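You operate a simulated robot arm through the tools that you are given. There is no shell and no other tool.

You are at the controls of a simulated two-armed robot. One attempt, no reset.

JOB
Wipe up the spill on the worktop with the small towel and put it back.

Only the result counts: the job must be done as asked and must still hold three seconds after the hand-in. Knocking over, shifting, dropping, spilling or breaking anything else fails it. Flat cloth is picked up by pressing the open fingertips on it (5 to 10 N) and closing them slowly along it; thin cloth reads only 2 to 8 mm in the jaws.

ROBOT AND FRAMES
Two 7-joint arms with two-finger grippers on one trunk, on a base that moves. Base frame: it is fixed to the floor where the robot stands at the start and does not move with it; the origin is under the middle of the robot, x ahead of it, y to its left, z up. Readings come in cm, rad, newtons and seconds.
The left shoulder is at the start at [2.4, 21.6, 108.1], the right one opposite. With the tool pointing down near the work surface each hand reaches from about 20 to 76 cm from the robot's upright axis, wherever it stands, measured 20 degrees to its own side. Places, roughly: small towel [-120, -130, 90]. Payload 2.2 kg a hand.
The TCP of each hand is the grasp point between the finger pads, 1.9 cm short of the fingertips. In the tool frame z runs along the fingers and y along their closing line. The gripper opens to 11.6 cm; its body begins 7 cm behind the TCP.
Orientation is that of the tool frame in the base frame, as [roll, pitch, yaw] about the fixed x, y, z axes, in that order (R = Rz(yaw) Ry(pitch) Rx(roll)). With the fingers straight down and closing along the base's y, the tool's x points along the base's -x, its y along +y and its z along -z.

CONTROLS
- The arms move only by the tool apply_moves. It takes "left_motion", "right_motion" or both (then of equal length, played together; a hand with none holds still); each is a list of rows, each a list of 7 numbers: the shift along the tool's x, y, z in m, then the turn, a rotation vector about the tool's x, y, z in rad, then the opening in per cent of the stroke, from 0 (shut) to 100 (fully open). In form: [[dx, dy, dz, rx, ry, rz, gripper], ...]. A call has 1 to 20 rows; each row is the pose to reach, as a shift and turn from the pose commanded when the call began, along the tool's axes at that moment. A row lasts 0.2 s, in which the tool goes at most 5 cm and 0.15 rad; a call with a longer step from one row to the next is refused whole, and so is a gripper value outside its range. Where a pose cannot be reached the arm comes as near as it can. A force on the tool above 40 N (or 10 N above the force at the start of the call, whichever is more), or a blocked arm, ends the call early, and 0.2 s more pass. Each finger travels about 20.35 cm/s and halts on what it meets, pressing with about 24 N; the grip force reading is that of the motor and also rises with nothing between the fingers. The clock runs only during rows and for 0.2 s after the last one: add rows that repeat a pose to give the fingers time. It gives the time, the measured TCP pose, the force on the tool (base axes), the opening and the grip force at its end, in the units of the frame above (readings bear some noise), with the torque about the TCP (base axes, N m) and any sound that the robot's microphone picked up.
- Cameras (640 x 400 px; columns grow to the right, rows downward): "scene" is now at [12.04, -1.02, 127.15]; the picture's right is [-0.12, -0.99, 0.00], its down [-0.44, 0.05, -0.90] and it looks along [0.89, -0.11, -0.44] (base axes); focal length 286 px, centre (320, 200). "left" rides on the left gripper at [6.9, 1.5, -9.7] in its tool frame; the picture's right is [-0.21, 0.98, 0.00], its down [-0.76, -0.17, -0.63] and it looks along [-0.62, -0.14, 0.77] (tool axes); focal length 251 px, centre (320, 200). "right" rides on the right gripper at [6.9, -1.5, -9.7] in its tool frame; the picture's right is [0.21, 0.98, 0.00], its down [-0.76, 0.17, -0.63] and it looks along [-0.62, 0.14, 0.77] (tool axes); focal length 251 px, centre (320, 200). There is no depth. A picture from a camera that has moved, and an enlarged one, comes with that camera's place and axes in the base frame and with its lens. The place of the scene camera against the robot may be out by one fixed shift of up to 2.5 cm in any direction.
- capture(camera): a new picture of that camera. No time passes.
- move_column(by): moves the trunk up (or, below 0, down) by that many cm; the arms and the scene camera ride with it, the base frame stays. It gives what a move gives, with no picture.
- steer(legs): drives the robot by 1 to 6 legs, each [ahead, left, turn to the left] in cm, cm and rad, along the robot's own axes; the way and the turn of a leg run together, so that a leg with both is an arc; at most 150 cm and 3.142 rad a leg. The arms and the cameras ride along, it lands a little off, and it stops where it bumps. It gives what a move gives.
- turn_head(pan, tilt): turns the head with the scene camera to pan (to the left, within 1.396 rad either way) and tilt (down, from -0.506 to 1.204), counted from straight ahead of the robot. It gives what a move gives.
- close_up(camera, box): a new picture of the part [left, top, right, bottom] of that camera's present view, enlarged. No time passes.
- finish_job(): hands the job in; it is judged then, once.

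Nothing tells you exact positions but the pictures and the camera data. Unless the task says otherwise, let go and move clear before handing in.

The tools are called after "Request:" as name(argument=value, ...) on one line, values as JSON. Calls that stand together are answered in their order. apply_moves: Moves the arms, as the interface text tells. Its arguments: {"type":"object","properties":{"left_motion":{"type":"array"},"right_motion":{"type":"array"}},"required":[]} The other tools are called the same way: move_column (by) moves the trunk up or down; steer (legs) drives the base; turn_head (pan, tilt) turns the head that bears the scene camera; capture (camera) takes a picture; close_up (camera, box) takes an enlarged picture of a part of a camera's view; finish_job () hands the job in.

At the start:

```text
clock: 0.0
left_tool_pos: [51.31, 18.89, 104.08]
left_orientation: [-3.141, -0.002, -3.141]
left_contact_force: [0.0, -0.2, -0.5]
left_wrist_torque: [0.0, 0.03, 0.0]
left_finger_gap: 11.62
left_finger_force: 0.1
right_tool_pos: [48.09, -16.34, 110.33]
right_orientation: [-3.141, 0.0, -3.138]
right_contact_force: [-0.9, 0.8, 0.2]
right_wrist_torque: [0.01, 0.0, -0.02]
right_finger_gap: 11.59
right_finger_force: 0.1
trunk travel left (down, up): [-22.5, 26.5]
robot x, y, heading: [0.15, 0.37, 0.001]
head pan, tilt (commanded): [-0.12, 0.454]
```

scene: 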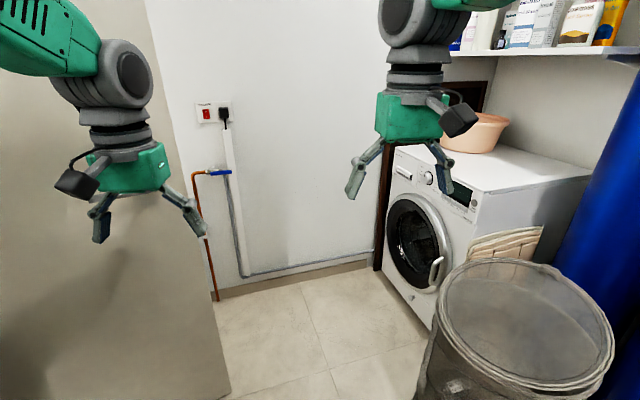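
right: 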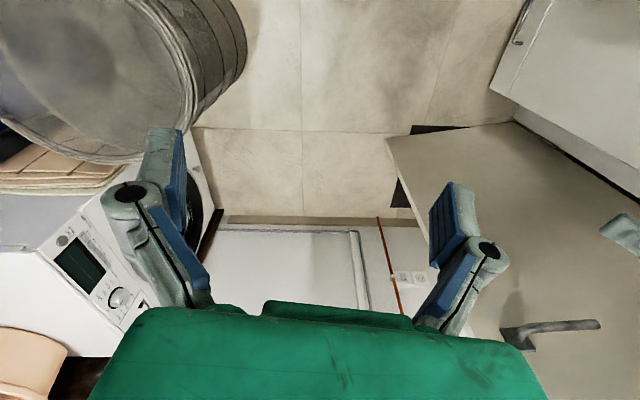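
left: 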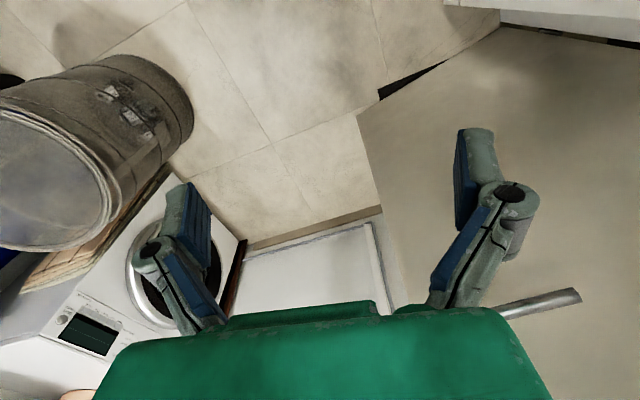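

I see a laundry room with a washing machine ahead, a bin to the right and a door or panel on the left; the towel should be behind me to the right at about [-120, -130, 90]. I'll look around with the head first.

Request:
turn_head(pan=-1.396, tilt=0.45)

Request:
capture(camera="scene")

Request:
turn_head(pan=1.396, tilt=0.45)

Request:
capture(camera="scene")

```text
clock: 1.4
left_tool_pos: [51.11, 18.82, 104.23]
left_orientation: [3.142, 0.003, 3.142]
left_contact_force: [0.8, 0.5, -0.8]
left_wrist_torque: [-0.01, -0.01, 0.01]
left_finger_gap: 11.59
left_finger_force: 0.0
right_tool_pos: [47.81, -16.56, 110.61]
right_orientation: [3.141, 0.003, -3.141]
right_contact_force: [0.2, -0.5, 0.0]
right_wrist_torque: [0.03, -0.02, 0.01]
right_finger_gap: 11.61
right_finger_force: 0.0
trunk travel left (down, up): [-22.5, 26.5]
robot x, y, heading: [-0.4, -0.2, -0.003]
head pan, tilt (commanded): [-1.396, 0.45]
```

```text
taken
camera scene: at [4.53, -8.98, 127.21], right [-0.98, -0.17, 0.0], down [-0.08, 0.43, -0.9], along [0.16, -0.89, -0.44], focal length 286 px, centre (320, 200)
```

scene: 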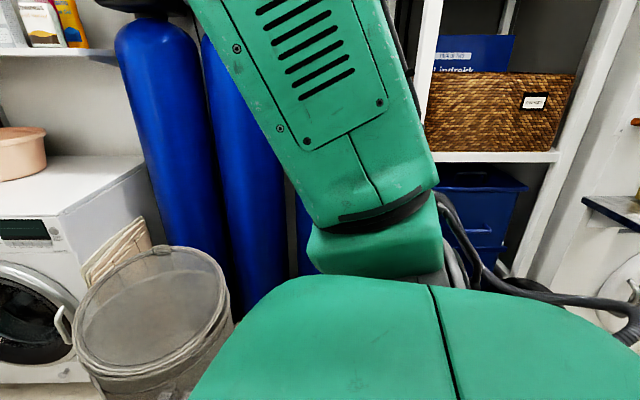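

```text
clock: 3.9
left_tool_pos: [50.96, 18.9, 104.22]
left_orientation: [3.141, 0.001, 3.141]
left_contact_force: [0.7, -0.2, -0.3]
left_wrist_torque: [-0.01, 0.0, 0.01]
left_finger_gap: 11.6
left_finger_force: 0.0
right_tool_pos: [47.86, -16.2, 110.65]
right_orientation: [3.141, 0.002, -3.14]
right_contact_force: [-0.1, 0.2, 0.0]
right_wrist_torque: [0.0, 0.01, 0.0]
right_finger_gap: 11.57
right_finger_force: 0.2
trunk travel left (down, up): [-22.5, 26.5]
robot x, y, heading: [0.06, -0.28, 0.001]
head pan, tilt (commanded): [1.396, 0.45]
```

```text
taken
camera scene: at [4.52, 9.14, 127.21], right [0.98, -0.17, 0.0], down [-0.08, -0.43, -0.9], along [0.16, 0.89, -0.44], focal length 286 px, centre (320, 200)
```

scene: 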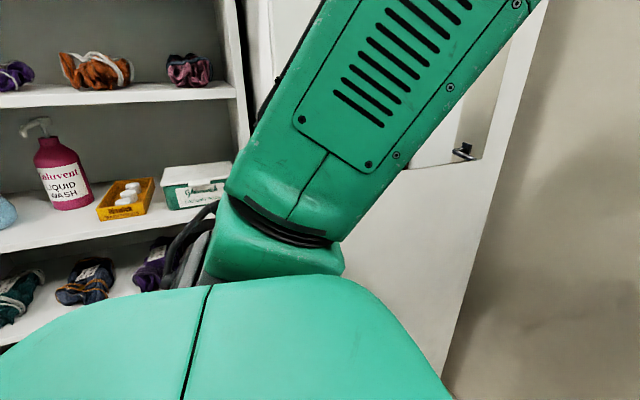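

The room is tight, with shelves on both sides and a door panel on the left. I'll draw the hands in toward the body first, then turn right in place to look toward the towel.

Request:
apply_moves(left_motion=[[0.03, 0, 0, 0, 0, 0, 100], [0.06, 0, 0, 0, 0, 0, 100], [0.09, 0, 0, 0, 0, 0, 100], [0.12, 0, 0, 0, 0, 0, 100], [0.15, 0, 0, 0, 0, 0, 100]], right_motion=[[0.03, 0, 0, 0, 0, 0, 100], [0.06, 0, 0, 0, 0, 0, 100], [0.09, 0, 0, 0, 0, 0, 100], [0.12, 0, 0, 0, 0, 0, 100], [0.15, 0, 0, 0, 0, 0, 100]])

Request:
turn_head(pan=-0.8, tilt=0.5)

Request:
capture(camera="scene")

```text
clock: 5.1
left_tool_pos: [36.03, 18.86, 104.2]
left_orientation: [-3.141, 0.002, 3.141]
left_contact_force: [-0.7, 0.3, 0.0]
left_wrist_torque: [0.0, -0.06, 0.03]
left_finger_gap: 11.61
left_finger_force: 0.1
right_tool_pos: [32.79, -16.34, 110.55]
right_orientation: [3.141, 0.004, -3.139]
right_contact_force: [-0.5, 0.9, 0.3]
right_wrist_torque: [0.01, 0.0, 0.01]
right_finger_gap: 11.59
right_finger_force: 0.2
trunk travel left (down, up): [-22.5, 26.5]
robot x, y, heading: [-0.37, -0.2, -0.006]
head pan, tilt (commanded): [1.396, 0.45]
```

```text
clock: 7.2
left_tool_pos: [36.09, 18.77, 104.11]
left_orientation: [3.14, 0.001, -3.141]
left_contact_force: [0.2, 0.1, -1.4]
left_wrist_torque: [-0.01, 0.0, -0.03]
left_finger_gap: 11.6
left_finger_force: 0.1
right_tool_pos: [32.85, -16.36, 110.57]
right_orientation: [3.14, 0.002, -3.14]
right_contact_force: [-0.6, 0.3, 0.3]
right_wrist_torque: [0.01, -0.03, -0.01]
right_finger_gap: 11.6
right_finger_force: 0.1
trunk travel left (down, up): [-22.5, 26.5]
robot x, y, heading: [-0.53, 0.18, 0.0]
head pan, tilt (commanded): [-0.799, 0.499]
```

```text
taken
camera scene: at [9.11, -6.49, 126.75], right [-0.72, -0.7, 0.0], down [-0.34, 0.34, -0.88], along [0.61, -0.63, -0.48], focal length 286 px, centre (320, 200)
```

scene: 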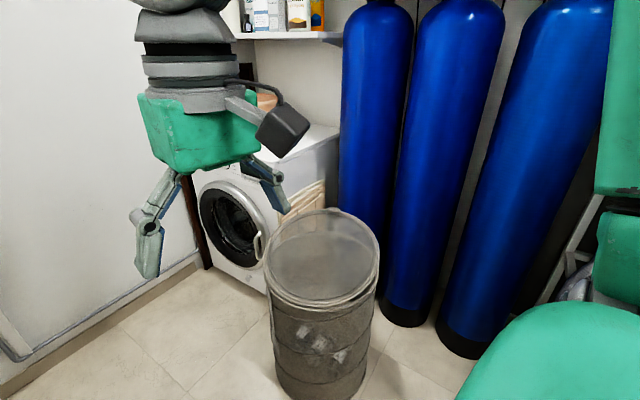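

The bin stands at about [60, -62] with its rim at z≈62, and the tanks are at y≈-115, so there is room to turn. I'll turn right in place and look.

Request:
steer(legs=[[0, 0, -1.2]])

Request:
turn_head(pan=-1.0, tilt=0.5)

Request:
capture(camera="scene")

Request:
turn_head(pan=-0.3, tilt=0.6)

Request:
capture(camera="scene")

```text
clock: 10.6
left_tool_pos: [30.21, -27.36, 104.32]
left_orientation: [3.141, 0.001, 1.931]
left_contact_force: [-0.5, -0.4, -0.1]
left_wrist_torque: [0.0, 0.01, -0.04]
left_finger_gap: 11.61
left_finger_force: 0.1
right_tool_pos: [-3.75, -36.57, 110.35]
right_orientation: [3.141, 0.002, 1.931]
right_contact_force: [-0.4, 0.2, 0.2]
right_wrist_torque: [0.0, 0.01, 0.0]
right_finger_gap: 11.59
right_finger_force: 0.1
trunk travel left (down, up): [-22.5, 26.5]
robot x, y, heading: [0.15, -0.16, -1.211]
head pan, tilt (commanded): [-0.799, 0.499]
```

```text
clock: 11.3
left_tool_pos: [30.23, -27.03, 104.27]
left_orientation: [-3.14, 0.004, 1.93]
left_contact_force: [0.4, 0.1, 0.7]
left_wrist_torque: [-0.02, -0.01, 0.0]
left_finger_gap: 11.63
left_finger_force: 0.1
right_tool_pos: [-3.94, -36.31, 110.63]
right_orientation: [3.141, 0.004, 1.932]
right_contact_force: [-0.9, 0.2, 0.4]
right_wrist_torque: [-0.02, 0.01, 0.0]
right_finger_gap: 11.61
right_finger_force: 0.1
trunk travel left (down, up): [-22.5, 26.5]
robot x, y, heading: [0.22, 0.17, -1.214]
head pan, tilt (commanded): [-1.0, 0.499]
```

```text
taken
camera scene: at [-5.39, -11.09, 126.76], right [-0.8, 0.6, 0.0], down [0.29, 0.39, -0.88], along [-0.52, -0.7, -0.48], focal length 286 px, centre (320, 200)
```

scene: 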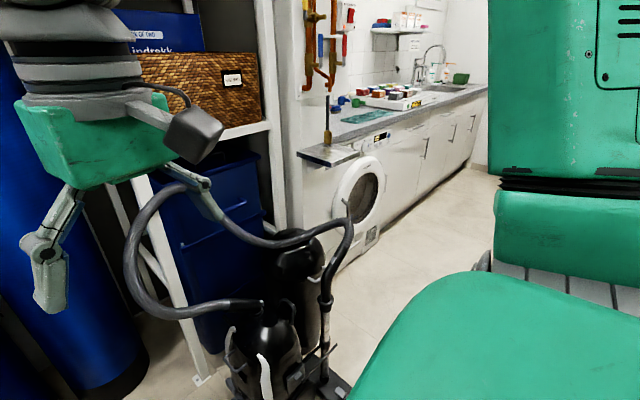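

```text
clock: 12.4
left_tool_pos: [30.2, -27.06, 104.24]
left_orientation: [-3.141, 0.003, 1.93]
left_contact_force: [-0.3, 0.1, -0.8]
left_wrist_torque: [0.0, 0.01, 0.02]
left_finger_gap: 11.6
left_finger_force: 0.0
right_tool_pos: [-3.83, -36.3, 110.44]
right_orientation: [3.14, 0.003, 1.931]
right_contact_force: [0.0, -0.3, -0.1]
right_wrist_torque: [0.01, -0.02, 0.04]
right_finger_gap: 11.63
right_finger_force: 0.0
trunk travel left (down, up): [-22.5, 26.5]
robot x, y, heading: [0.15, 0.1, -1.211]
head pan, tilt (commanded): [-0.3, 0.6]
```

```text
taken
camera scene: at [0.57, -12.63, 125.84], right [-1.0, -0.06, 0.0], down [-0.03, 0.57, -0.82], along [0.05, -0.82, -0.57], focal length 286 px, centre (320, 200)
```

scene: 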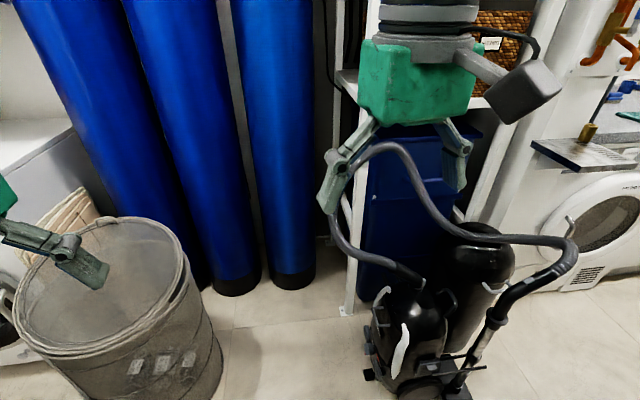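

The worktop runs along y≈-125 toward -x, with the teal towel near [-127, -127]; a vacuum cleaner stands at about [-37, -80] and I must stay clear of it. I'll turn further right for a better look.

Request:
steer(legs=[[0, 0, -1.0]])

Request:
turn_head(pan=0.0, tilt=0.4)

Request:
capture(camera="scene")

Request:
turn_head(pan=-0.9, tilt=0.5)

Request:
capture(camera="scene")

```text
clock: 15.3
left_tool_pos: [-5.94, -40.11, 104.32]
left_orientation: [-3.141, 0.004, 0.943]
left_contact_force: [-0.4, -0.4, 1.0]
left_wrist_torque: [-0.02, 0.05, 0.03]
left_finger_gap: 11.6
left_finger_force: 0.0
right_tool_pos: [-32.46, -16.91, 110.6]
right_orientation: [-3.141, 0.003, 0.947]
right_contact_force: [-0.2, 0.7, 0.7]
right_wrist_torque: [-0.03, 0.0, 0.01]
right_finger_gap: 11.6
right_finger_force: 0.1
trunk travel left (down, up): [-22.5, 26.5]
robot x, y, heading: [0.23, 0.08, -2.204]
head pan, tilt (commanded): [-0.3, 0.6]
```

```text
clock: 16.1
left_tool_pos: [-5.82, -40.05, 104.43]
left_orientation: [3.141, 0.006, 0.943]
left_contact_force: [-0.1, 0.2, 0.6]
left_wrist_torque: [-0.03, 0.02, -0.01]
left_finger_gap: 11.63
left_finger_force: 0.0
right_tool_pos: [-32.35, -16.63, 110.71]
right_orientation: [3.14, 0.006, 0.946]
right_contact_force: [0.6, -0.7, -0.8]
right_wrist_torque: [0.0, 0.01, 0.01]
right_finger_gap: 11.59
right_finger_force: 0.1
trunk travel left (down, up): [-22.5, 26.5]
robot x, y, heading: [-0.13, 0.23, -2.198]
head pan, tilt (commanded): [0.0, 0.4]
```

```text
taken
camera scene: at [-9.27, -10.75, 127.66], right [-0.81, 0.59, 0.0], down [0.23, 0.32, -0.92], along [-0.54, -0.74, -0.39], focal length 286 px, centre (320, 200)
```

scene: 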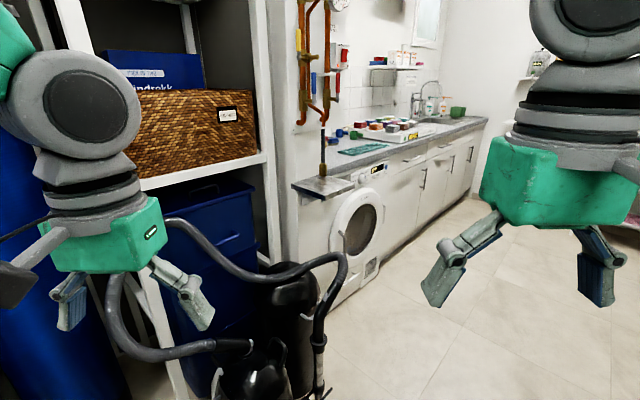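

```text
clock: 17.3
left_tool_pos: [-5.94, -40.04, 104.41]
left_orientation: [-3.141, 0.005, 0.944]
left_contact_force: [0.0, -0.7, -0.7]
left_wrist_torque: [-0.04, -0.01, -0.01]
left_finger_gap: 11.61
left_finger_force: 0.1
right_tool_pos: [-32.27, -16.71, 110.56]
right_orientation: [3.139, 0.006, 0.946]
right_contact_force: [0.5, 0.1, 0.0]
right_wrist_torque: [-0.04, 0.02, 0.01]
right_finger_gap: 11.6
right_finger_force: 0.1
trunk travel left (down, up): [-22.5, 26.5]
robot x, y, heading: [0.21, -0.03, -2.201]
head pan, tilt (commanded): [-0.901, 0.499]
```

```text
taken
camera scene: at [-12.93, -3.65, 126.76], right [-0.04, 1.0, 0.0], down [0.48, 0.02, -0.88], along [-0.88, -0.04, -0.48], focal length 286 px, centre (320, 200)
```

scene: 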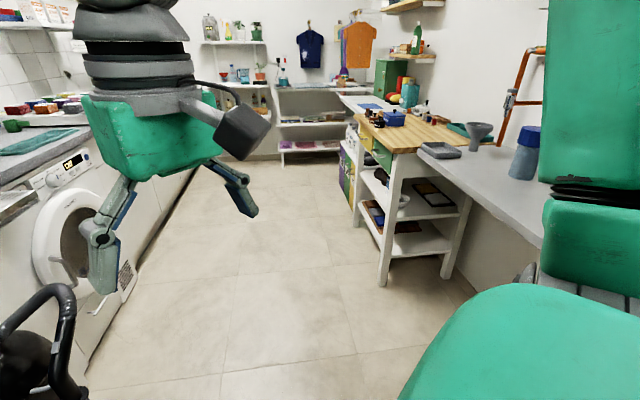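

Now I see a corridor: the counter with the teal towel on the left, and a table with a wooden cart on the right. I'll zoom in to find the spill.

Request:
close_up(camera="scene", box=[340, 60, 580, 210])

Request:
close_up(camera="scene", box=[0, 60, 160, 240])

Request:
turn_head(pan=0.1, tilt=0.4)

Request:
close_up(camera="scene", box=[290, 80, 540, 236])

```text
2.67 times, centred on (460, 135) of scene
camera zoom: at [-12.93, -3.65, 126.76], right [-0.04, 1.0, 0.0], down [0.48, 0.02, -0.88], along [-0.88, -0.04, -0.48], focal length 762 px, centre (-53, 373)
```

zoom: 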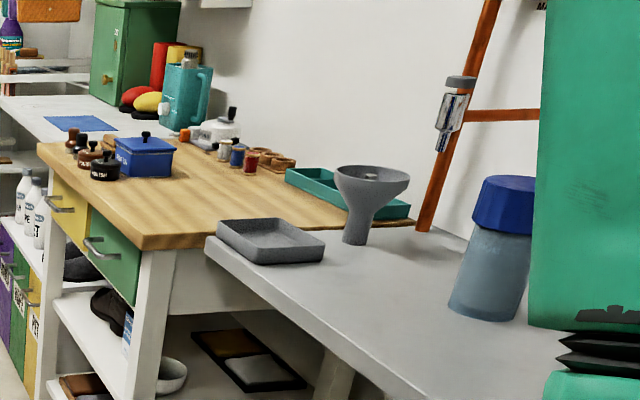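

```text
2.22 times, centred on (80, 150) of scene
camera zoom: at [-12.93, -3.65, 126.76], right [-0.04, 1.0, 0.0], down [0.48, 0.02, -0.88], along [-0.88, -0.04, -0.48], focal length 635 px, centre (853, 311)
```

zoom: 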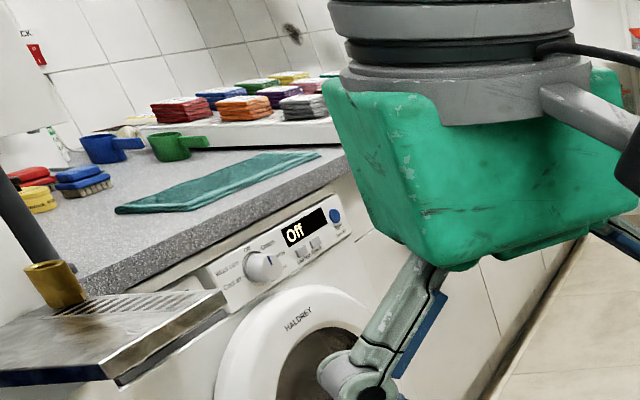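

```text
clock: 18.6
left_tool_pos: [-5.89, -39.94, 104.43]
left_orientation: [-3.14, 0.005, 0.944]
left_contact_force: [0.1, 0.8, 0.1]
left_wrist_torque: [0.02, -0.01, 0.0]
left_finger_gap: 11.59
left_finger_force: 0.0
right_tool_pos: [-32.3, -16.67, 110.53]
right_orientation: [3.141, 0.007, 0.947]
right_contact_force: [-0.6, 0.2, 0.4]
right_wrist_torque: [0.03, 0.01, 0.03]
right_finger_gap: 11.61
right_finger_force: 0.0
trunk travel left (down, up): [-22.5, 26.5]
robot x, y, heading: [0.06, -0.12, -2.194]
head pan, tilt (commanded): [0.099, 0.4]
```

```text
2.56 times, centred on (415, 158) of scene
camera zoom: at [-8.5, -11.26, 127.66], right [-0.86, 0.5, 0.0], down [0.2, 0.34, -0.92], along [-0.46, -0.79, -0.39], focal length 731 px, centre (77, 308)
```

zoom: 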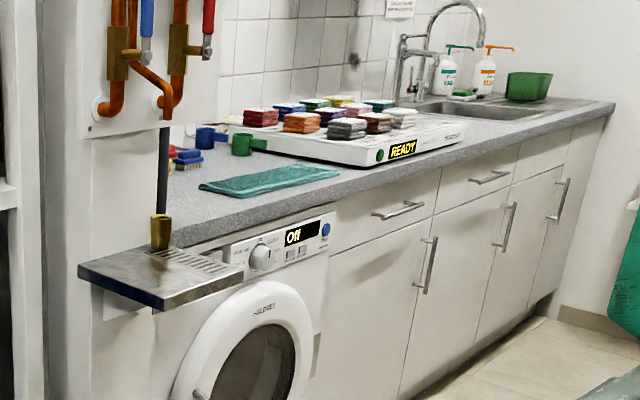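

The teal towel lies flat on the counter near its front edge (y≈-112), but I have not yet seen the spill. I'll drive along the corridor, staying clear of the vacuum, then turn to face the counter and look again.

Request:
steer(legs=[[28.9, -53.2, 0], [52.1, -23.9, 0]])

Request:
turn_head(pan=0.3, tilt=0.5)

Request:
capture(camera="scene")

Request:
turn_head(pan=-0.9, tilt=0.4)

Request:
capture(camera="scene")

```text
clock: 24.8
left_tool_pos: [-114.93, -59.52, 104.36]
left_orientation: [-3.139, 0.005, 0.945]
left_contact_force: [0.2, 0.0, -0.7]
left_wrist_torque: [-0.01, 0.0, -0.03]
left_finger_gap: 11.58
left_finger_force: 0.0
right_tool_pos: [-141.27, -36.25, 110.63]
right_orientation: [-3.137, 0.005, 0.945]
right_contact_force: [0.4, 0.3, -0.3]
right_wrist_torque: [0.0, -0.01, -0.03]
right_finger_gap: 11.58
right_finger_force: 0.0
trunk travel left (down, up): [-22.5, 26.5]
robot x, y, heading: [-109.29, -19.83, -2.201]
head pan, tilt (commanded): [0.099, 0.4]
```

```text
clock: 25.5
left_tool_pos: [-114.81, -59.38, 104.39]
left_orientation: [-3.139, 0.006, 0.944]
left_contact_force: [-0.2, -0.5, -1.1]
left_wrist_torque: [0.02, 0.02, 0.0]
left_finger_gap: 11.62
left_finger_force: 0.1
right_tool_pos: [-141.34, -36.14, 110.75]
right_orientation: [-3.139, 0.007, 0.945]
right_contact_force: [0.0, -0.9, -0.5]
right_wrist_torque: [0.02, 0.02, 0.02]
right_finger_gap: 11.59
right_finger_force: 0.0
trunk travel left (down, up): [-22.5, 26.5]
robot x, y, heading: [-109.25, -19.38, -2.196]
head pan, tilt (commanded): [0.3, 0.499]
```

```text
taken
camera scene: at [-115.7, -31.46, 126.74], right [-0.95, 0.32, 0.0], down [0.15, 0.46, -0.88], along [-0.28, -0.83, -0.48], focal length 286 px, centre (320, 200)
```

scene: 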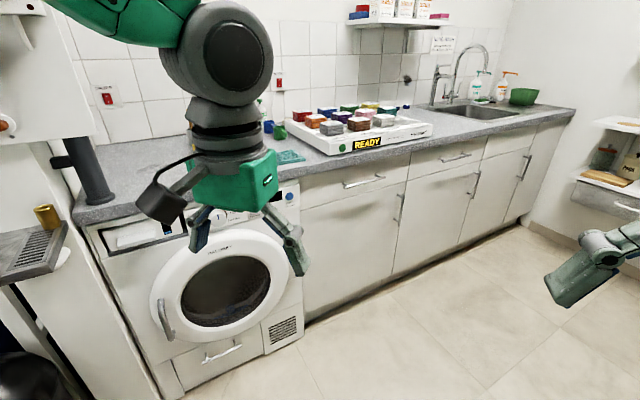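

```text
clock: 26.9
left_tool_pos: [-115.04, -59.23, 104.59]
left_orientation: [-3.14, 0.007, 0.945]
left_contact_force: [0.1, -0.3, 0.3]
left_wrist_torque: [-0.01, 0.04, 0.01]
left_finger_gap: 11.61
left_finger_force: 0.2
right_tool_pos: [-141.63, -35.99, 110.59]
right_orientation: [3.138, 0.006, 0.945]
right_contact_force: [0.1, 0.3, -0.2]
right_wrist_torque: [0.0, -0.01, 0.0]
right_finger_gap: 11.62
right_finger_force: 0.1
trunk travel left (down, up): [-22.5, 26.5]
robot x, y, heading: [-108.79, -19.31, -2.199]
head pan, tilt (commanded): [-0.901, 0.4]
```

```text
taken
camera scene: at [-122.34, -23.0, 127.67], right [-0.04, 1.0, 0.0], down [0.39, 0.02, -0.92], along [-0.92, -0.04, -0.39], focal length 286 px, centre (320, 200)
```

scene: 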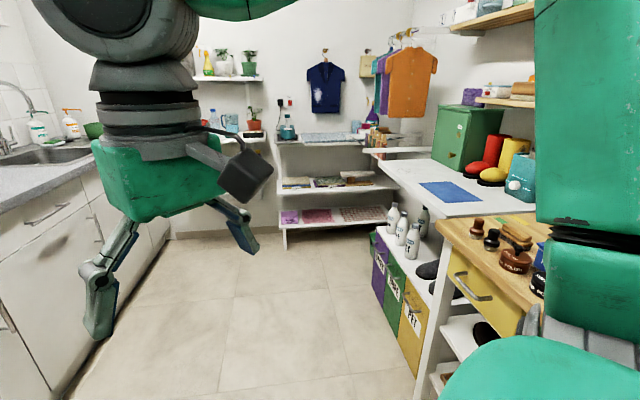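

I'm now facing the counter at an angle, with the left hand hiding the towel. I'll turn square to the counter and look along it for the spill.

Request:
steer(legs=[[0, 0, 0.63]])

Request:
turn_head(pan=0.0, tilt=0.45)

Request:
capture(camera="scene")

Request:
turn_head(pan=-0.7, tilt=0.45)

Request:
capture(camera="scene")

```text
clock: 29.1
left_tool_pos: [-90.56, -55.1, 104.4]
left_orientation: [3.139, 0.003, 1.57]
left_contact_force: [0.4, -0.1, -0.3]
left_wrist_torque: [0.02, -0.01, 0.0]
left_finger_gap: 11.58
left_finger_force: 0.0
right_tool_pos: [-125.76, -51.74, 110.55]
right_orientation: [3.141, 0.008, 1.572]
right_contact_force: [0.3, 0.2, -0.3]
right_wrist_torque: [0.02, 0.01, 0.01]
right_finger_gap: 11.61
right_finger_force: 0.1
trunk travel left (down, up): [-22.5, 26.5]
robot x, y, heading: [-109.39, -19.53, -1.568]
head pan, tilt (commanded): [-0.901, 0.4]
```

```text
clock: 30.2
left_tool_pos: [-90.61, -54.89, 104.49]
left_orientation: [3.14, 0.007, 1.57]
left_contact_force: [-0.2, -0.4, 0.1]
left_wrist_torque: [0.0, -0.03, -0.01]
left_finger_gap: 11.6
left_finger_force: 0.2
right_tool_pos: [-125.65, -51.46, 110.69]
right_orientation: [3.139, 0.009, 1.573]
right_contact_force: [-0.6, 0.1, 0.4]
right_wrist_torque: [0.04, 0.02, -0.01]
right_finger_gap: 11.59
right_finger_force: 0.1
trunk travel left (down, up): [-22.5, 26.5]
robot x, y, heading: [-108.79, -19.27, -1.575]
head pan, tilt (commanded): [0.0, 0.45]
```

```text
taken
camera scene: at [-110.67, -32.6, 127.2], right [-1.0, 0.0, 0.0], down [0.0, 0.44, -0.9], along [0.0, -0.9, -0.44], focal length 286 px, centre (320, 200)
```

scene: 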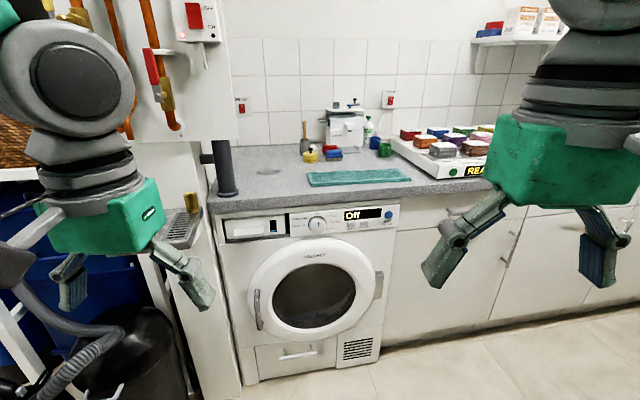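

```text
clock: 31.3
left_tool_pos: [-90.66, -54.87, 104.47]
left_orientation: [-3.141, 0.007, 1.572]
left_contact_force: [0.7, 0.3, -0.4]
left_wrist_torque: [0.01, 0.01, 0.01]
left_finger_gap: 11.6
left_finger_force: 0.1
right_tool_pos: [-125.67, -51.56, 110.57]
right_orientation: [3.139, 0.008, 1.571]
right_contact_force: [0.4, -0.8, -1.2]
right_wrist_torque: [0.03, 0.0, 0.0]
right_finger_gap: 11.59
right_finger_force: 0.1
trunk travel left (down, up): [-22.5, 26.5]
robot x, y, heading: [-109.43, -18.94, -1.573]
head pan, tilt (commanded): [-0.7, 0.45]
```

```text
taken
camera scene: at [-116.58, -30.45, 127.2], right [-0.77, 0.64, 0.0], down [0.28, 0.34, -0.9], along [-0.58, -0.69, -0.44], focal length 286 px, centre (320, 200)
```

scene: 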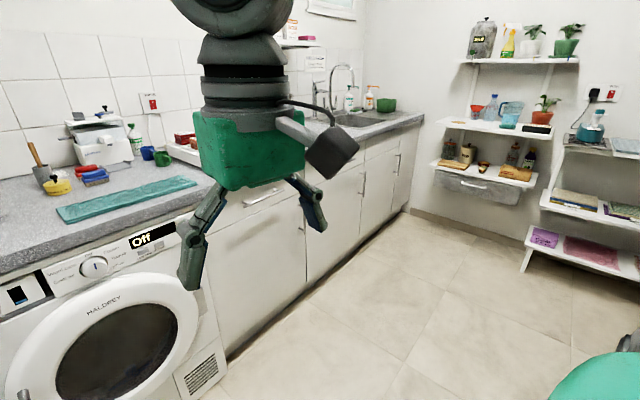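

In the first picture a faint darker patch shows on the counter to the left of the towel, which may be the spill. I'll zoom in there.

Request:
turn_head(pan=0.0, tilt=0.45)

Request:
close_up(camera="scene", box=[200, 90, 440, 240])

Request:
close_up(camera="scene", box=[210, 140, 310, 202])

```text
clock: 32.4
left_tool_pos: [-90.59, -54.92, 104.44]
left_orientation: [-3.141, 0.007, 1.57]
left_contact_force: [-0.2, -0.4, 0.2]
left_wrist_torque: [-0.01, 0.01, -0.03]
left_finger_gap: 11.6
left_finger_force: 0.1
right_tool_pos: [-125.6, -51.5, 110.66]
right_orientation: [-3.141, 0.01, 1.573]
right_contact_force: [0.3, -0.2, -0.7]
right_wrist_torque: [0.02, -0.01, -0.01]
right_finger_gap: 11.59
right_finger_force: 0.0
trunk travel left (down, up): [-22.5, 26.5]
robot x, y, heading: [-109.2, -19.27, -1.569]
head pan, tilt (commanded): [0.0, 0.45]
```

```text
2.67 times, centred on (320, 165) of scene
camera zoom: at [-110.67, -32.61, 127.2], right [-1.0, 0.0, 0.0], down [0.0, 0.44, -0.9], along [0.0, -0.9, -0.44], focal length 762 px, centre (320, 293)
```

zoom: 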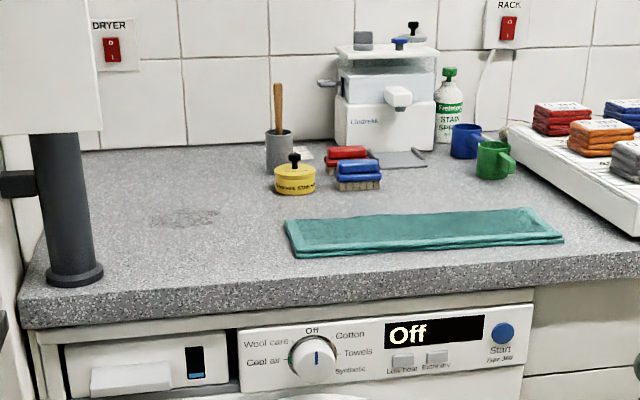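

```text
6.40 times, centred on (260, 171) of scene
camera zoom: at [-110.67, -32.61, 127.2], right [-1.0, 0.0, 0.0], down [0.0, 0.44, -0.9], along [0.0, -0.9, -0.44], focal length 1829 px, centre (704, 386)
```

zoom: 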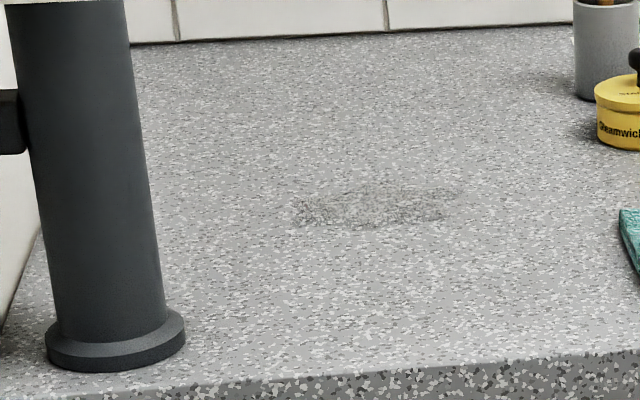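

The spill is a dark patch on the counter at roughly [-92, -133]. The towel lies from about x=-106 to -142, y=-119 to -137 (slightly turned), with a black post near [-82, -114]. I'll narrow the grippers, then drive closer in stages and check clearance.

Request:
apply_moves(left_motion=[[0, 0, 0, 0, 0, 0, 50], [0, 0, 0, 0, 0, 0, 50]], right_motion=[[0, 0, 0, 0, 0, 0, 50], [0, 0, 0, 0, 0, 0, 50]])

Request:
steer(legs=[[28, -6, 0]])

Request:
turn_head(pan=0.0, tilt=0.9)

Request:
capture(camera="scene")

Request:
capture(camera="left")

Request:
capture(camera="right")

```text
clock: 33.0
left_tool_pos: [-90.52, -54.84, 104.49]
left_orientation: [-3.141, 0.007, 1.57]
left_contact_force: [-0.1, 0.2, 0.6]
left_wrist_torque: [0.02, 0.0, -0.01]
left_finger_gap: 5.78
left_finger_force: 0.1
right_tool_pos: [-125.64, -51.65, 110.68]
right_orientation: [-3.141, 0.008, 1.572]
right_contact_force: [-0.6, 0.5, 0.2]
right_wrist_torque: [-0.02, -0.01, 0.03]
right_finger_gap: 5.8
right_finger_force: 0.0
trunk travel left (down, up): [-22.5, 26.5]
robot x, y, heading: [-109.33, -18.86, -1.572]
head pan, tilt (commanded): [0.0, 0.45]
```

```text
clock: 35.0
left_tool_pos: [-96.04, -83.09, 104.36]
left_orientation: [-3.139, 0.008, 1.574]
left_contact_force: [-0.8, 0.0, 0.0]
left_wrist_torque: [0.05, 0.0, 0.01]
left_finger_gap: 5.8
left_finger_force: 0.0
right_tool_pos: [-131.12, -79.71, 110.74]
right_orientation: [-3.141, 0.008, 1.575]
right_contact_force: [0.7, 0.4, -1.0]
right_wrist_torque: [0.01, 0.0, 0.04]
right_finger_gap: 5.84
right_finger_force: 0.0
trunk travel left (down, up): [-22.5, 26.5]
robot x, y, heading: [-115.45, -47.3, -1.57]
head pan, tilt (commanded): [0.0, 0.45]
```

```text
clock: 35.9
left_tool_pos: [-96.26, -82.78, 104.49]
left_orientation: [3.141, 0.01, 1.573]
left_contact_force: [-0.7, 0.3, 0.4]
left_wrist_torque: [-0.02, 0.05, -0.01]
left_finger_gap: 5.79
left_finger_force: 0.1
right_tool_pos: [-131.43, -79.61, 110.71]
right_orientation: [-3.141, 0.008, 1.574]
right_contact_force: [-0.2, -0.5, -0.3]
right_wrist_torque: [0.01, 0.03, 0.0]
right_finger_gap: 5.8
right_finger_force: 0.1
trunk travel left (down, up): [-22.5, 26.5]
robot x, y, heading: [-115.25, -47.35, -1.571]
head pan, tilt (commanded): [0.0, 0.901]
```

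```text
taken
camera scene: at [-116.46, -59.02, 123.38], right [-1.0, 0.0, 0.0], down [0.0, 0.78, -0.62], along [0.0, -0.62, -0.78], focal length 286 px, centre (320, 200)
```

scene: 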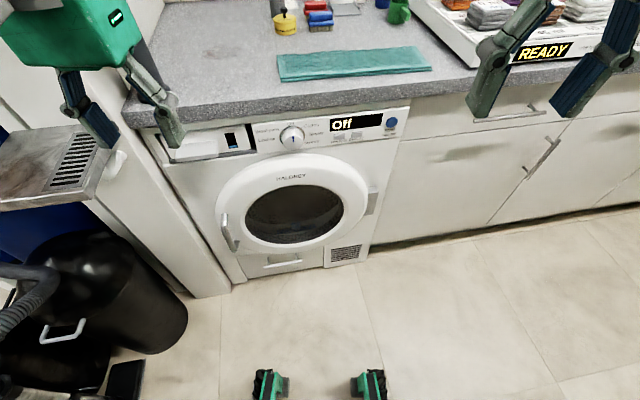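

```text
taken
camera left: at [-94.86, -75.91, 114.13], right [0.98, -0.21, 0.0], down [-0.16, -0.75, 0.64], along [-0.13, -0.62, -0.77], focal length 251 px, centre (320, 200)
```

left: 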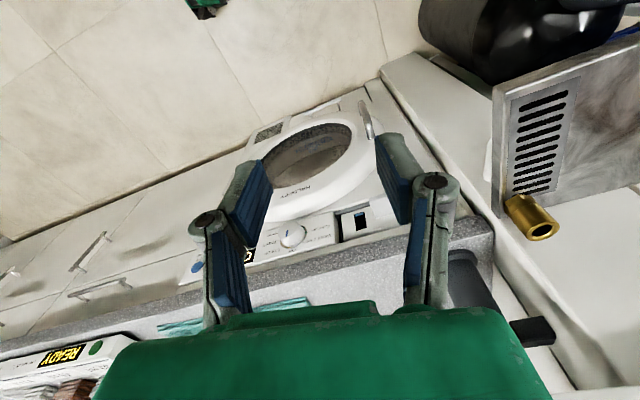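

```text
taken
camera right: at [-132.92, -72.45, 120.29], right [0.98, 0.22, 0.0], down [0.17, -0.75, 0.64], along [0.14, -0.62, -0.77], focal length 251 px, centre (320, 200)
```

right: 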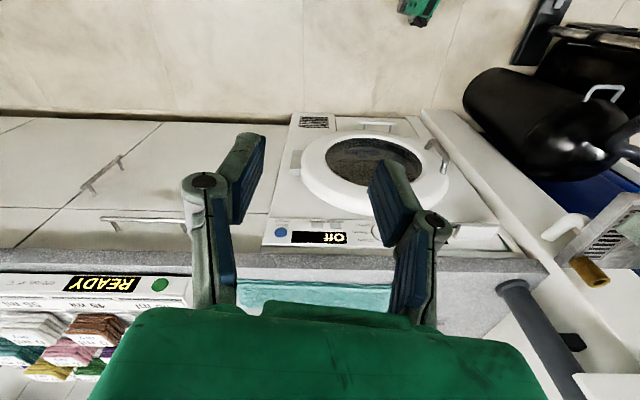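

The base front is about 29 cm ahead of its axis, so a robot position of y≈-70 leaves room before the dryer door. Before closing in I'll check the left arm against the tray and pipes on the left.

Request:
turn_head(pan=0.8, tilt=0.5)

Request:
capture(camera="scene")

Request:
turn_head(pan=0.0, tilt=0.65)

Request:
capture(camera="scene")

Request:
close_up(camera="scene", box=[180, 60, 460, 235])

```text
clock: 37.0
left_tool_pos: [-96.43, -82.91, 104.52]
left_orientation: [3.142, 0.009, 1.575]
left_contact_force: [-1.1, 0.0, -0.8]
left_wrist_torque: [0.0, -0.01, -0.01]
left_finger_gap: 5.81
left_finger_force: 0.0
right_tool_pos: [-131.46, -79.69, 110.65]
right_orientation: [3.141, 0.008, 1.574]
right_contact_force: [-0.2, -0.1, 0.3]
right_wrist_torque: [-0.01, 0.02, 0.0]
right_finger_gap: 5.83
right_finger_force: 0.1
trunk travel left (down, up): [-22.5, 26.5]
robot x, y, heading: [-115.01, -47.41, -1.566]
head pan, tilt (commanded): [0.799, 0.499]
```

```text
taken
camera scene: at [-110.02, -57.85, 126.75], right [-0.7, -0.72, 0.0], down [-0.34, 0.34, -0.88], along [0.63, -0.61, -0.48], focal length 286 px, centre (320, 200)
```

scene: 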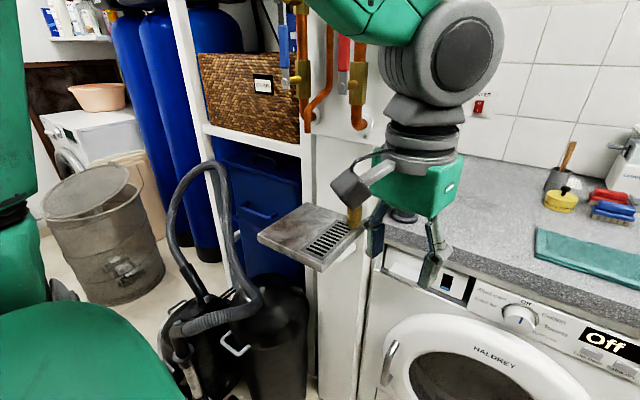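

```text
clock: 38.1
left_tool_pos: [-96.38, -82.9, 104.56]
left_orientation: [-3.141, 0.008, 1.574]
left_contact_force: [0.9, 0.6, 0.4]
left_wrist_torque: [-0.03, -0.01, 0.02]
left_finger_gap: 5.8
left_finger_force: 0.1
right_tool_pos: [-131.49, -79.68, 110.74]
right_orientation: [3.141, 0.009, 1.575]
right_contact_force: [0.2, 0.6, -0.3]
right_wrist_torque: [0.0, 0.03, -0.02]
right_finger_gap: 5.79
right_finger_force: 0.0
trunk travel left (down, up): [-22.5, 26.5]
robot x, y, heading: [-115.13, -47.23, -1.57]
head pan, tilt (commanded): [0.0, 0.649]
```

```text
taken
camera scene: at [-116.53, -60.19, 125.41], right [-1.0, 0.0, 0.0], down [0.0, 0.61, -0.8], along [0.0, -0.8, -0.61], focal length 286 px, centre (320, 200)
```

scene: 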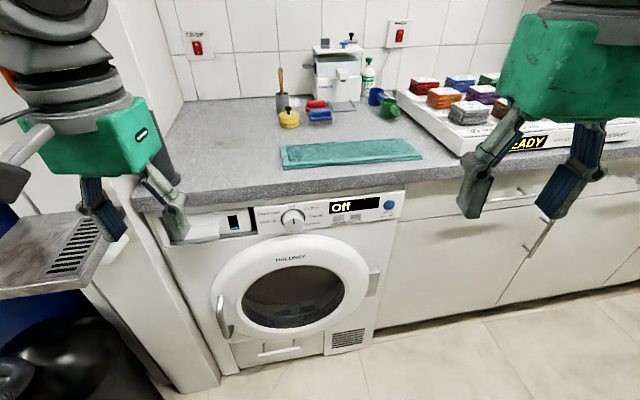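

```text
2.29 times, centred on (320, 148) of scene
camera zoom: at [-116.53, -60.19, 125.41], right [-1.0, 0.0, 0.0], down [0.0, 0.61, -0.8], along [0.0, -0.8, -0.61], focal length 653 px, centre (320, 320)
```

zoom: 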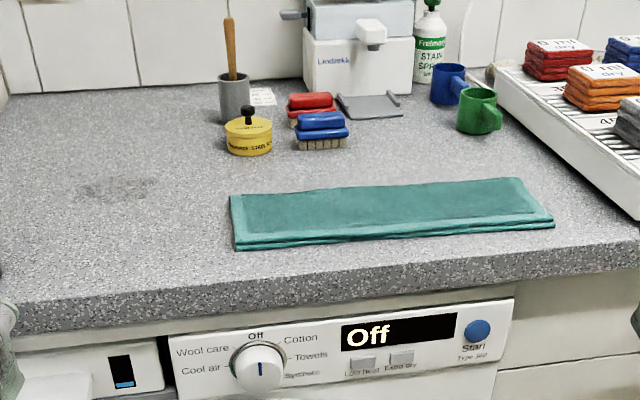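

The towel is a folded strip about 35 × 11 cm with its centre near [-124.4, -127], turned about 0.17 rad, and the spill is centred near [-92, -133.5], about 9 cm across. The path ahead is clear, so I'll drive forward 22 cm and take a reference picture.

Request:
steer(legs=[[22, 0, 0]])

Request:
turn_head(pan=0.0, tilt=0.8)

Request:
capture(camera="scene")

Request:
capture(camera="left")

Request:
capture(camera="right")

```text
clock: 39.8
left_tool_pos: [-96.37, -104.96, 104.53]
left_orientation: [-3.141, 0.008, 1.571]
left_contact_force: [-0.3, 0.7, 0.3]
left_wrist_torque: [0.0, -0.02, -0.01]
left_finger_gap: 5.81
left_finger_force: 0.1
right_tool_pos: [-131.44, -101.66, 110.7]
right_orientation: [3.14, 0.01, 1.573]
right_contact_force: [-0.5, 0.1, -0.4]
right_wrist_torque: [0.02, 0.0, 0.06]
right_finger_gap: 5.8
right_finger_force: 0.0
trunk travel left (down, up): [-22.5, 26.5]
robot x, y, heading: [-114.73, -69.15, -1.57]
head pan, tilt (commanded): [0.0, 0.649]
```

```text
clock: 40.5
left_tool_pos: [-96.33, -104.77, 104.51]
left_orientation: [3.141, 0.008, 1.573]
left_contact_force: [0.1, 0.5, 0.6]
left_wrist_torque: [0.02, 0.0, -0.06]
left_finger_gap: 5.78
left_finger_force: 0.1
right_tool_pos: [-131.42, -101.55, 110.67]
right_orientation: [-3.141, 0.008, 1.574]
right_contact_force: [-0.6, -0.8, 0.1]
right_wrist_torque: [-0.01, 0.01, -0.02]
right_finger_gap: 5.81
right_finger_force: 0.0
trunk travel left (down, up): [-22.5, 26.5]
robot x, y, heading: [-115.3, -69.65, -1.568]
head pan, tilt (commanded): [0.0, 0.799]
```

```text
taken
camera scene: at [-116.49, -81.6, 124.16], right [-1.0, 0.0, 0.0], down [0.0, 0.72, -0.7], along [0.0, -0.7, -0.72], focal length 286 px, centre (320, 200)
```

scene: 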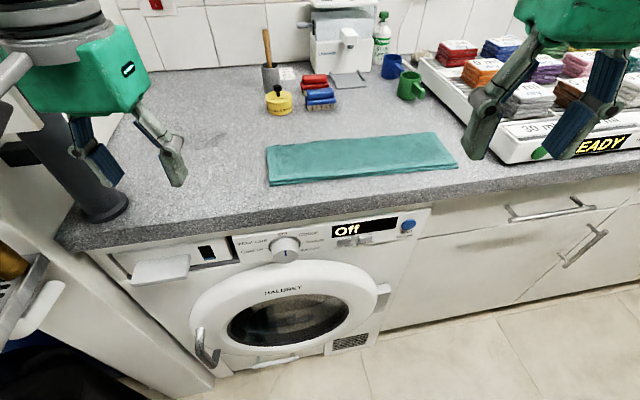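

```text
taken
camera left: at [-94.9, -97.87, 114.14], right [0.98, -0.21, 0.0], down [-0.16, -0.75, 0.64], along [-0.13, -0.62, -0.77], focal length 251 px, centre (320, 200)
```

left: 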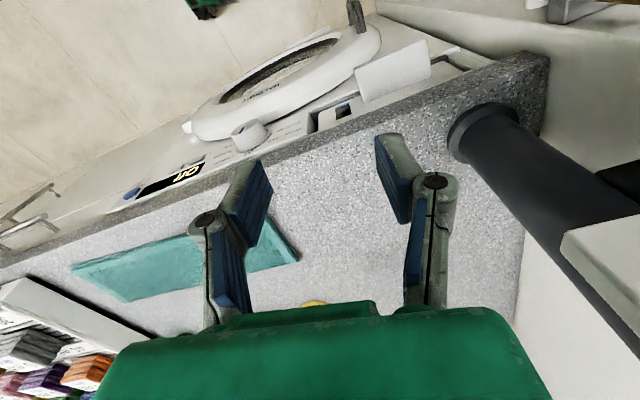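

```text
taken
camera right: at [-132.96, -94.41, 120.29], right [0.98, 0.22, 0.0], down [0.17, -0.75, 0.64], along [0.14, -0.62, -0.77], focal length 251 px, centre (320, 200)
```

right: 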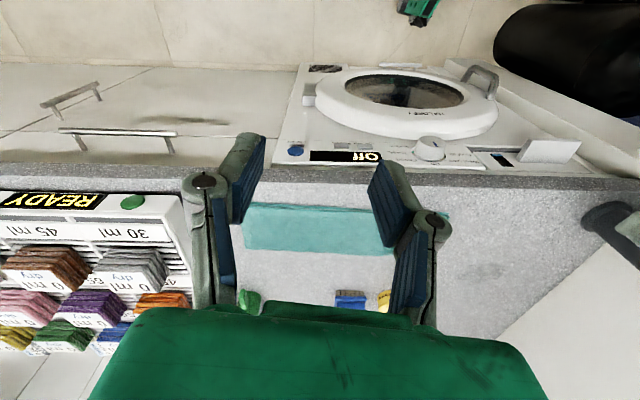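

I'm now at [-115, -69.5] with the towel, spill and rack all in reach. I'll take an enlarged reference of the towel's original place before touching anything.

Request:
close_up(camera="scene", box=[240, 110, 480, 200])

Request:
close_up(camera="scene", box=[120, 70, 360, 220])

```text
2.67 times, centred on (360, 155) of scene
camera zoom: at [-116.49, -81.6, 124.16], right [-1.0, 0.0, 0.0], down [0.0, 0.72, -0.7], along [0.0, -0.7, -0.72], focal length 762 px, centre (213, 320)
```

zoom: 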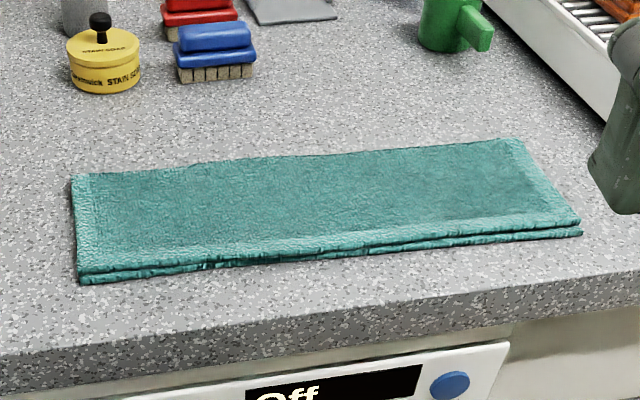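

```text
2.67 times, centred on (240, 145) of scene
camera zoom: at [-116.49, -81.6, 124.16], right [-1.0, 0.0, 0.0], down [0.0, 0.72, -0.7], along [0.0, -0.7, -0.72], focal length 762 px, centre (533, 347)
```

zoom: 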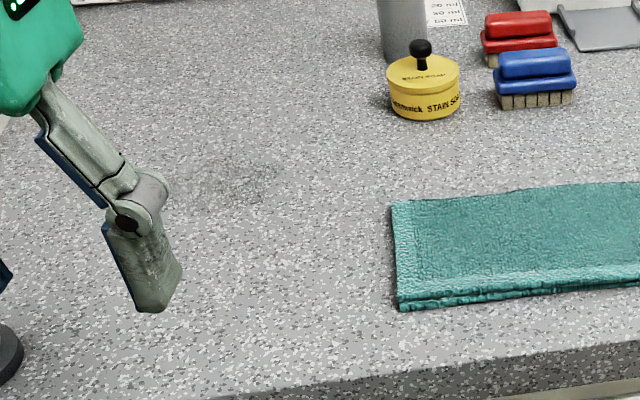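

The reference is captured: the towel is folded in two layers, with the open edges toward the front. Next I'll bring both hands above the two ends of the towel, aligned with its long axis, at about z=100 and look.

Request:
apply_moves(left_motion=[[-0.02, -0.018, 0, 0, 0, -0.04, 50], [-0.045, -0.036, 0, 0, 0, -0.08, 50], [-0.07, -0.054, 0, 0, 0, -0.12, 50], [-0.095, -0.072, 0, 0, 0, -0.16, 50], [-0.12, -0.09, 0.005, 0, 0, -0.16, 50], [-0.145, -0.108, 0.01, 0, 0, -0.16, 50], [-0.17, -0.126, 0.02, 0, 0, -0.16, 50], [-0.191, -0.1415, 0.03, 0, 0, -0.16, 50], [-0.191, -0.1415, 0.03, 0, 0, -0.16, 50]], right_motion=[[-0.03, -0.005, 0, 0, 0, -0.04, 50], [-0.065, -0.01, 0.0, 0, 0, -0.08, 50], [-0.1, -0.015, 0.01, 0, 0, -0.12, 50], [-0.135, -0.02, 0.03, 0, 0, -0.16, 50], [-0.17, -0.025, 0.05, 0, 0, -0.16, 50], [-0.205, -0.03, 0.07, 0, 0, -0.16, 50], [-0.235, -0.035, 0.08, 0, 0, -0.16, 50], [-0.257, -0.04, 0.09, 0, 0, -0.16, 50], [-0.257, -0.04, 0.09, 0, 0, -0.16, 50]])

Request:
capture(camera="scene")

Request:
capture(camera="left")

Request:
capture(camera="right")

```text
clock: 42.5
left_tool_pos: [-110.58, -123.85, 101.9]
left_orientation: [-3.14, 0.011, 1.731]
left_contact_force: [0.8, 0.6, 0.5]
left_wrist_torque: [-0.04, 0.01, -0.02]
left_finger_gap: 5.79
left_finger_force: 0.1
right_tool_pos: [-135.4, -127.35, 102.14]
right_orientation: [3.141, 0.013, 1.734]
right_contact_force: [-0.8, -0.3, 0.0]
right_wrist_torque: [-0.03, 0.01, 0.02]
right_finger_gap: 5.8
right_finger_force: 0.1
trunk travel left (down, up): [-22.5, 26.5]
robot x, y, heading: [-115.18, -69.59, -1.572]
head pan, tilt (commanded): [0.0, 0.799]
```

```text
taken
camera scene: at [-116.64, -81.73, 124.15], right [-1.0, 0.0, 0.0], down [0.0, 0.72, -0.69], along [0.0, -0.69, -0.72], focal length 286 px, centre (320, 200)
```

scene: 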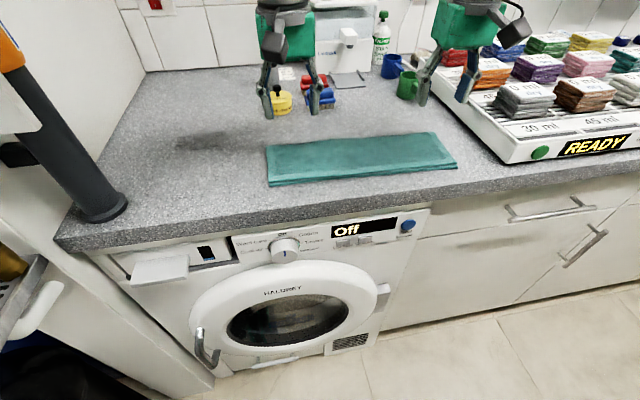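

```text
taken
camera left: at [-110.3, -116.74, 111.45], right [1.0, -0.05, 0.0], down [-0.04, -0.77, 0.64], along [-0.03, -0.64, -0.77], focal length 251 px, centre (320, 200)
```

left: 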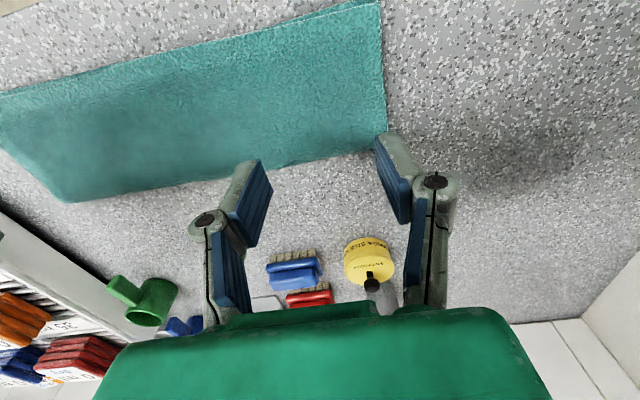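

```text
taken
camera right: at [-138.02, -120.46, 111.71], right [0.93, 0.37, 0.0], down [0.29, -0.71, 0.64], along [0.24, -0.6, -0.77], focal length 251 px, centre (320, 200)
```

right: 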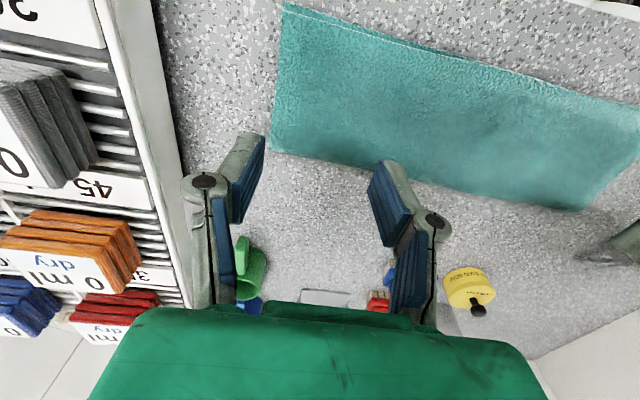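

From the wrist cameras the towel corners are about (-106.4,-117.5), (-104.5,-126.6), (-138,-132.9) and (-139.9,-122), and the spill is near (-90,-131.5). I'll bring the left hand down over the left end of the towel with about a 4 cm opening, stopping just above contact.

Request:
apply_moves(left_motion=[[0.0046, 0.0028, 0.02, 0, 0, 0, 35], [0.0046, 0.0028, 0.04, 0, 0, 0, 35], [0.0046, 0.0028, 0.055, 0, 0, 0, 35], [0.0046, 0.0028, 0.068, 0, 0, 0, 35], [0.0046, 0.0028, 0.075, 0, 0, 0, 35], [0.0046, 0.0028, 0.075, 0, 0, 0, 35]])

Request:
capture(camera="left")

Request:
capture(camera="scene")

```text
clock: 43.9
left_tool_pos: [-110.14, -123.59, 94.29]
left_orientation: [-3.136, 0.009, 1.739]
left_contact_force: [0.1, -0.6, -0.1]
left_wrist_torque: [0.01, 0.0, 0.01]
left_finger_gap: 4.04
left_finger_force: 0.1
right_tool_pos: [-135.43, -127.37, 102.01]
right_orientation: [3.142, 0.01, 1.732]
right_contact_force: [-0.2, 1.1, -0.1]
right_wrist_torque: [-0.01, 0.01, 0.01]
right_finger_gap: 5.81
right_finger_force: 0.0
trunk travel left (down, up): [-22.5, 26.5]
robot x, y, heading: [-114.71, -69.77, -1.57]
head pan, tilt (commanded): [0.0, 0.799]
```

```text
taken
camera left: at [-109.87, -116.44, 103.94], right [1.0, -0.05, 0.0], down [-0.04, -0.77, 0.64], along [-0.03, -0.64, -0.77], focal length 251 px, centre (320, 200)
```

left: 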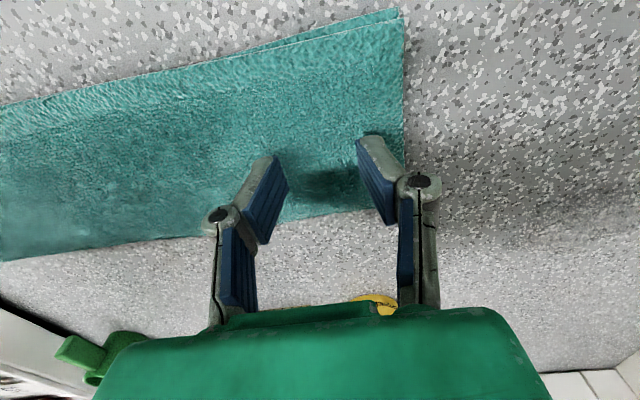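

```text
taken
camera scene: at [-116.61, -81.84, 124.13], right [-1.0, 0.0, 0.0], down [0.0, 0.72, -0.69], along [0.0, -0.69, -0.72], focal length 286 px, centre (320, 200)
```

scene: 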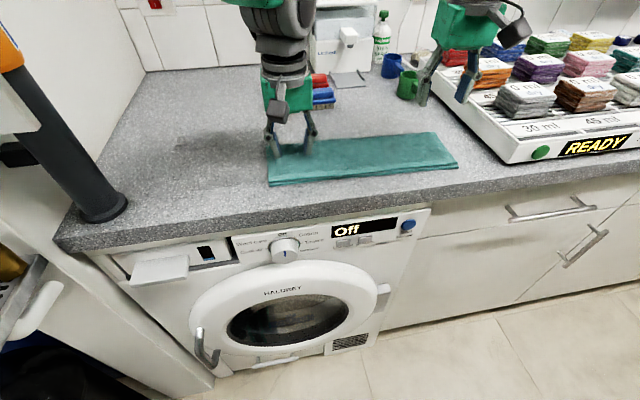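

The left fingertips are over the middle of the towel's width with about 2 cm to its left edge. I'll lower slowly until contact shows in the force.

Request:
apply_moves(left_motion=[[0, 0, 0.004, 0, 0, 0, 35], [0, 0, 0.008, 0, 0, 0, 35], [0, 0, 0.011, 0, 0, 0, 35], [0, 0, 0.013, 0, 0, 0, 35], [0, 0, 0.013, 0, 0, 0, 35]])

```text
clock: 45.1
left_tool_pos: [-110.01, -123.6, 93.0]
left_orientation: [-3.131, 0.005, 1.743]
left_contact_force: [-0.1, -0.4, -1.0]
left_wrist_torque: [0.02, -0.02, 0.0]
left_finger_gap: 4.07
left_finger_force: 0.1
right_tool_pos: [-135.4, -127.42, 102.04]
right_orientation: [-3.14, 0.01, 1.732]
right_contact_force: [0.3, 0.7, 0.8]
right_wrist_torque: [-0.01, -0.01, -0.02]
right_finger_gap: 5.78
right_finger_force: 0.1
trunk travel left (down, up): [-22.5, 26.5]
robot x, y, heading: [-115.4, -69.63, -1.57]
head pan, tilt (commanded): [0.0, 0.799]
```

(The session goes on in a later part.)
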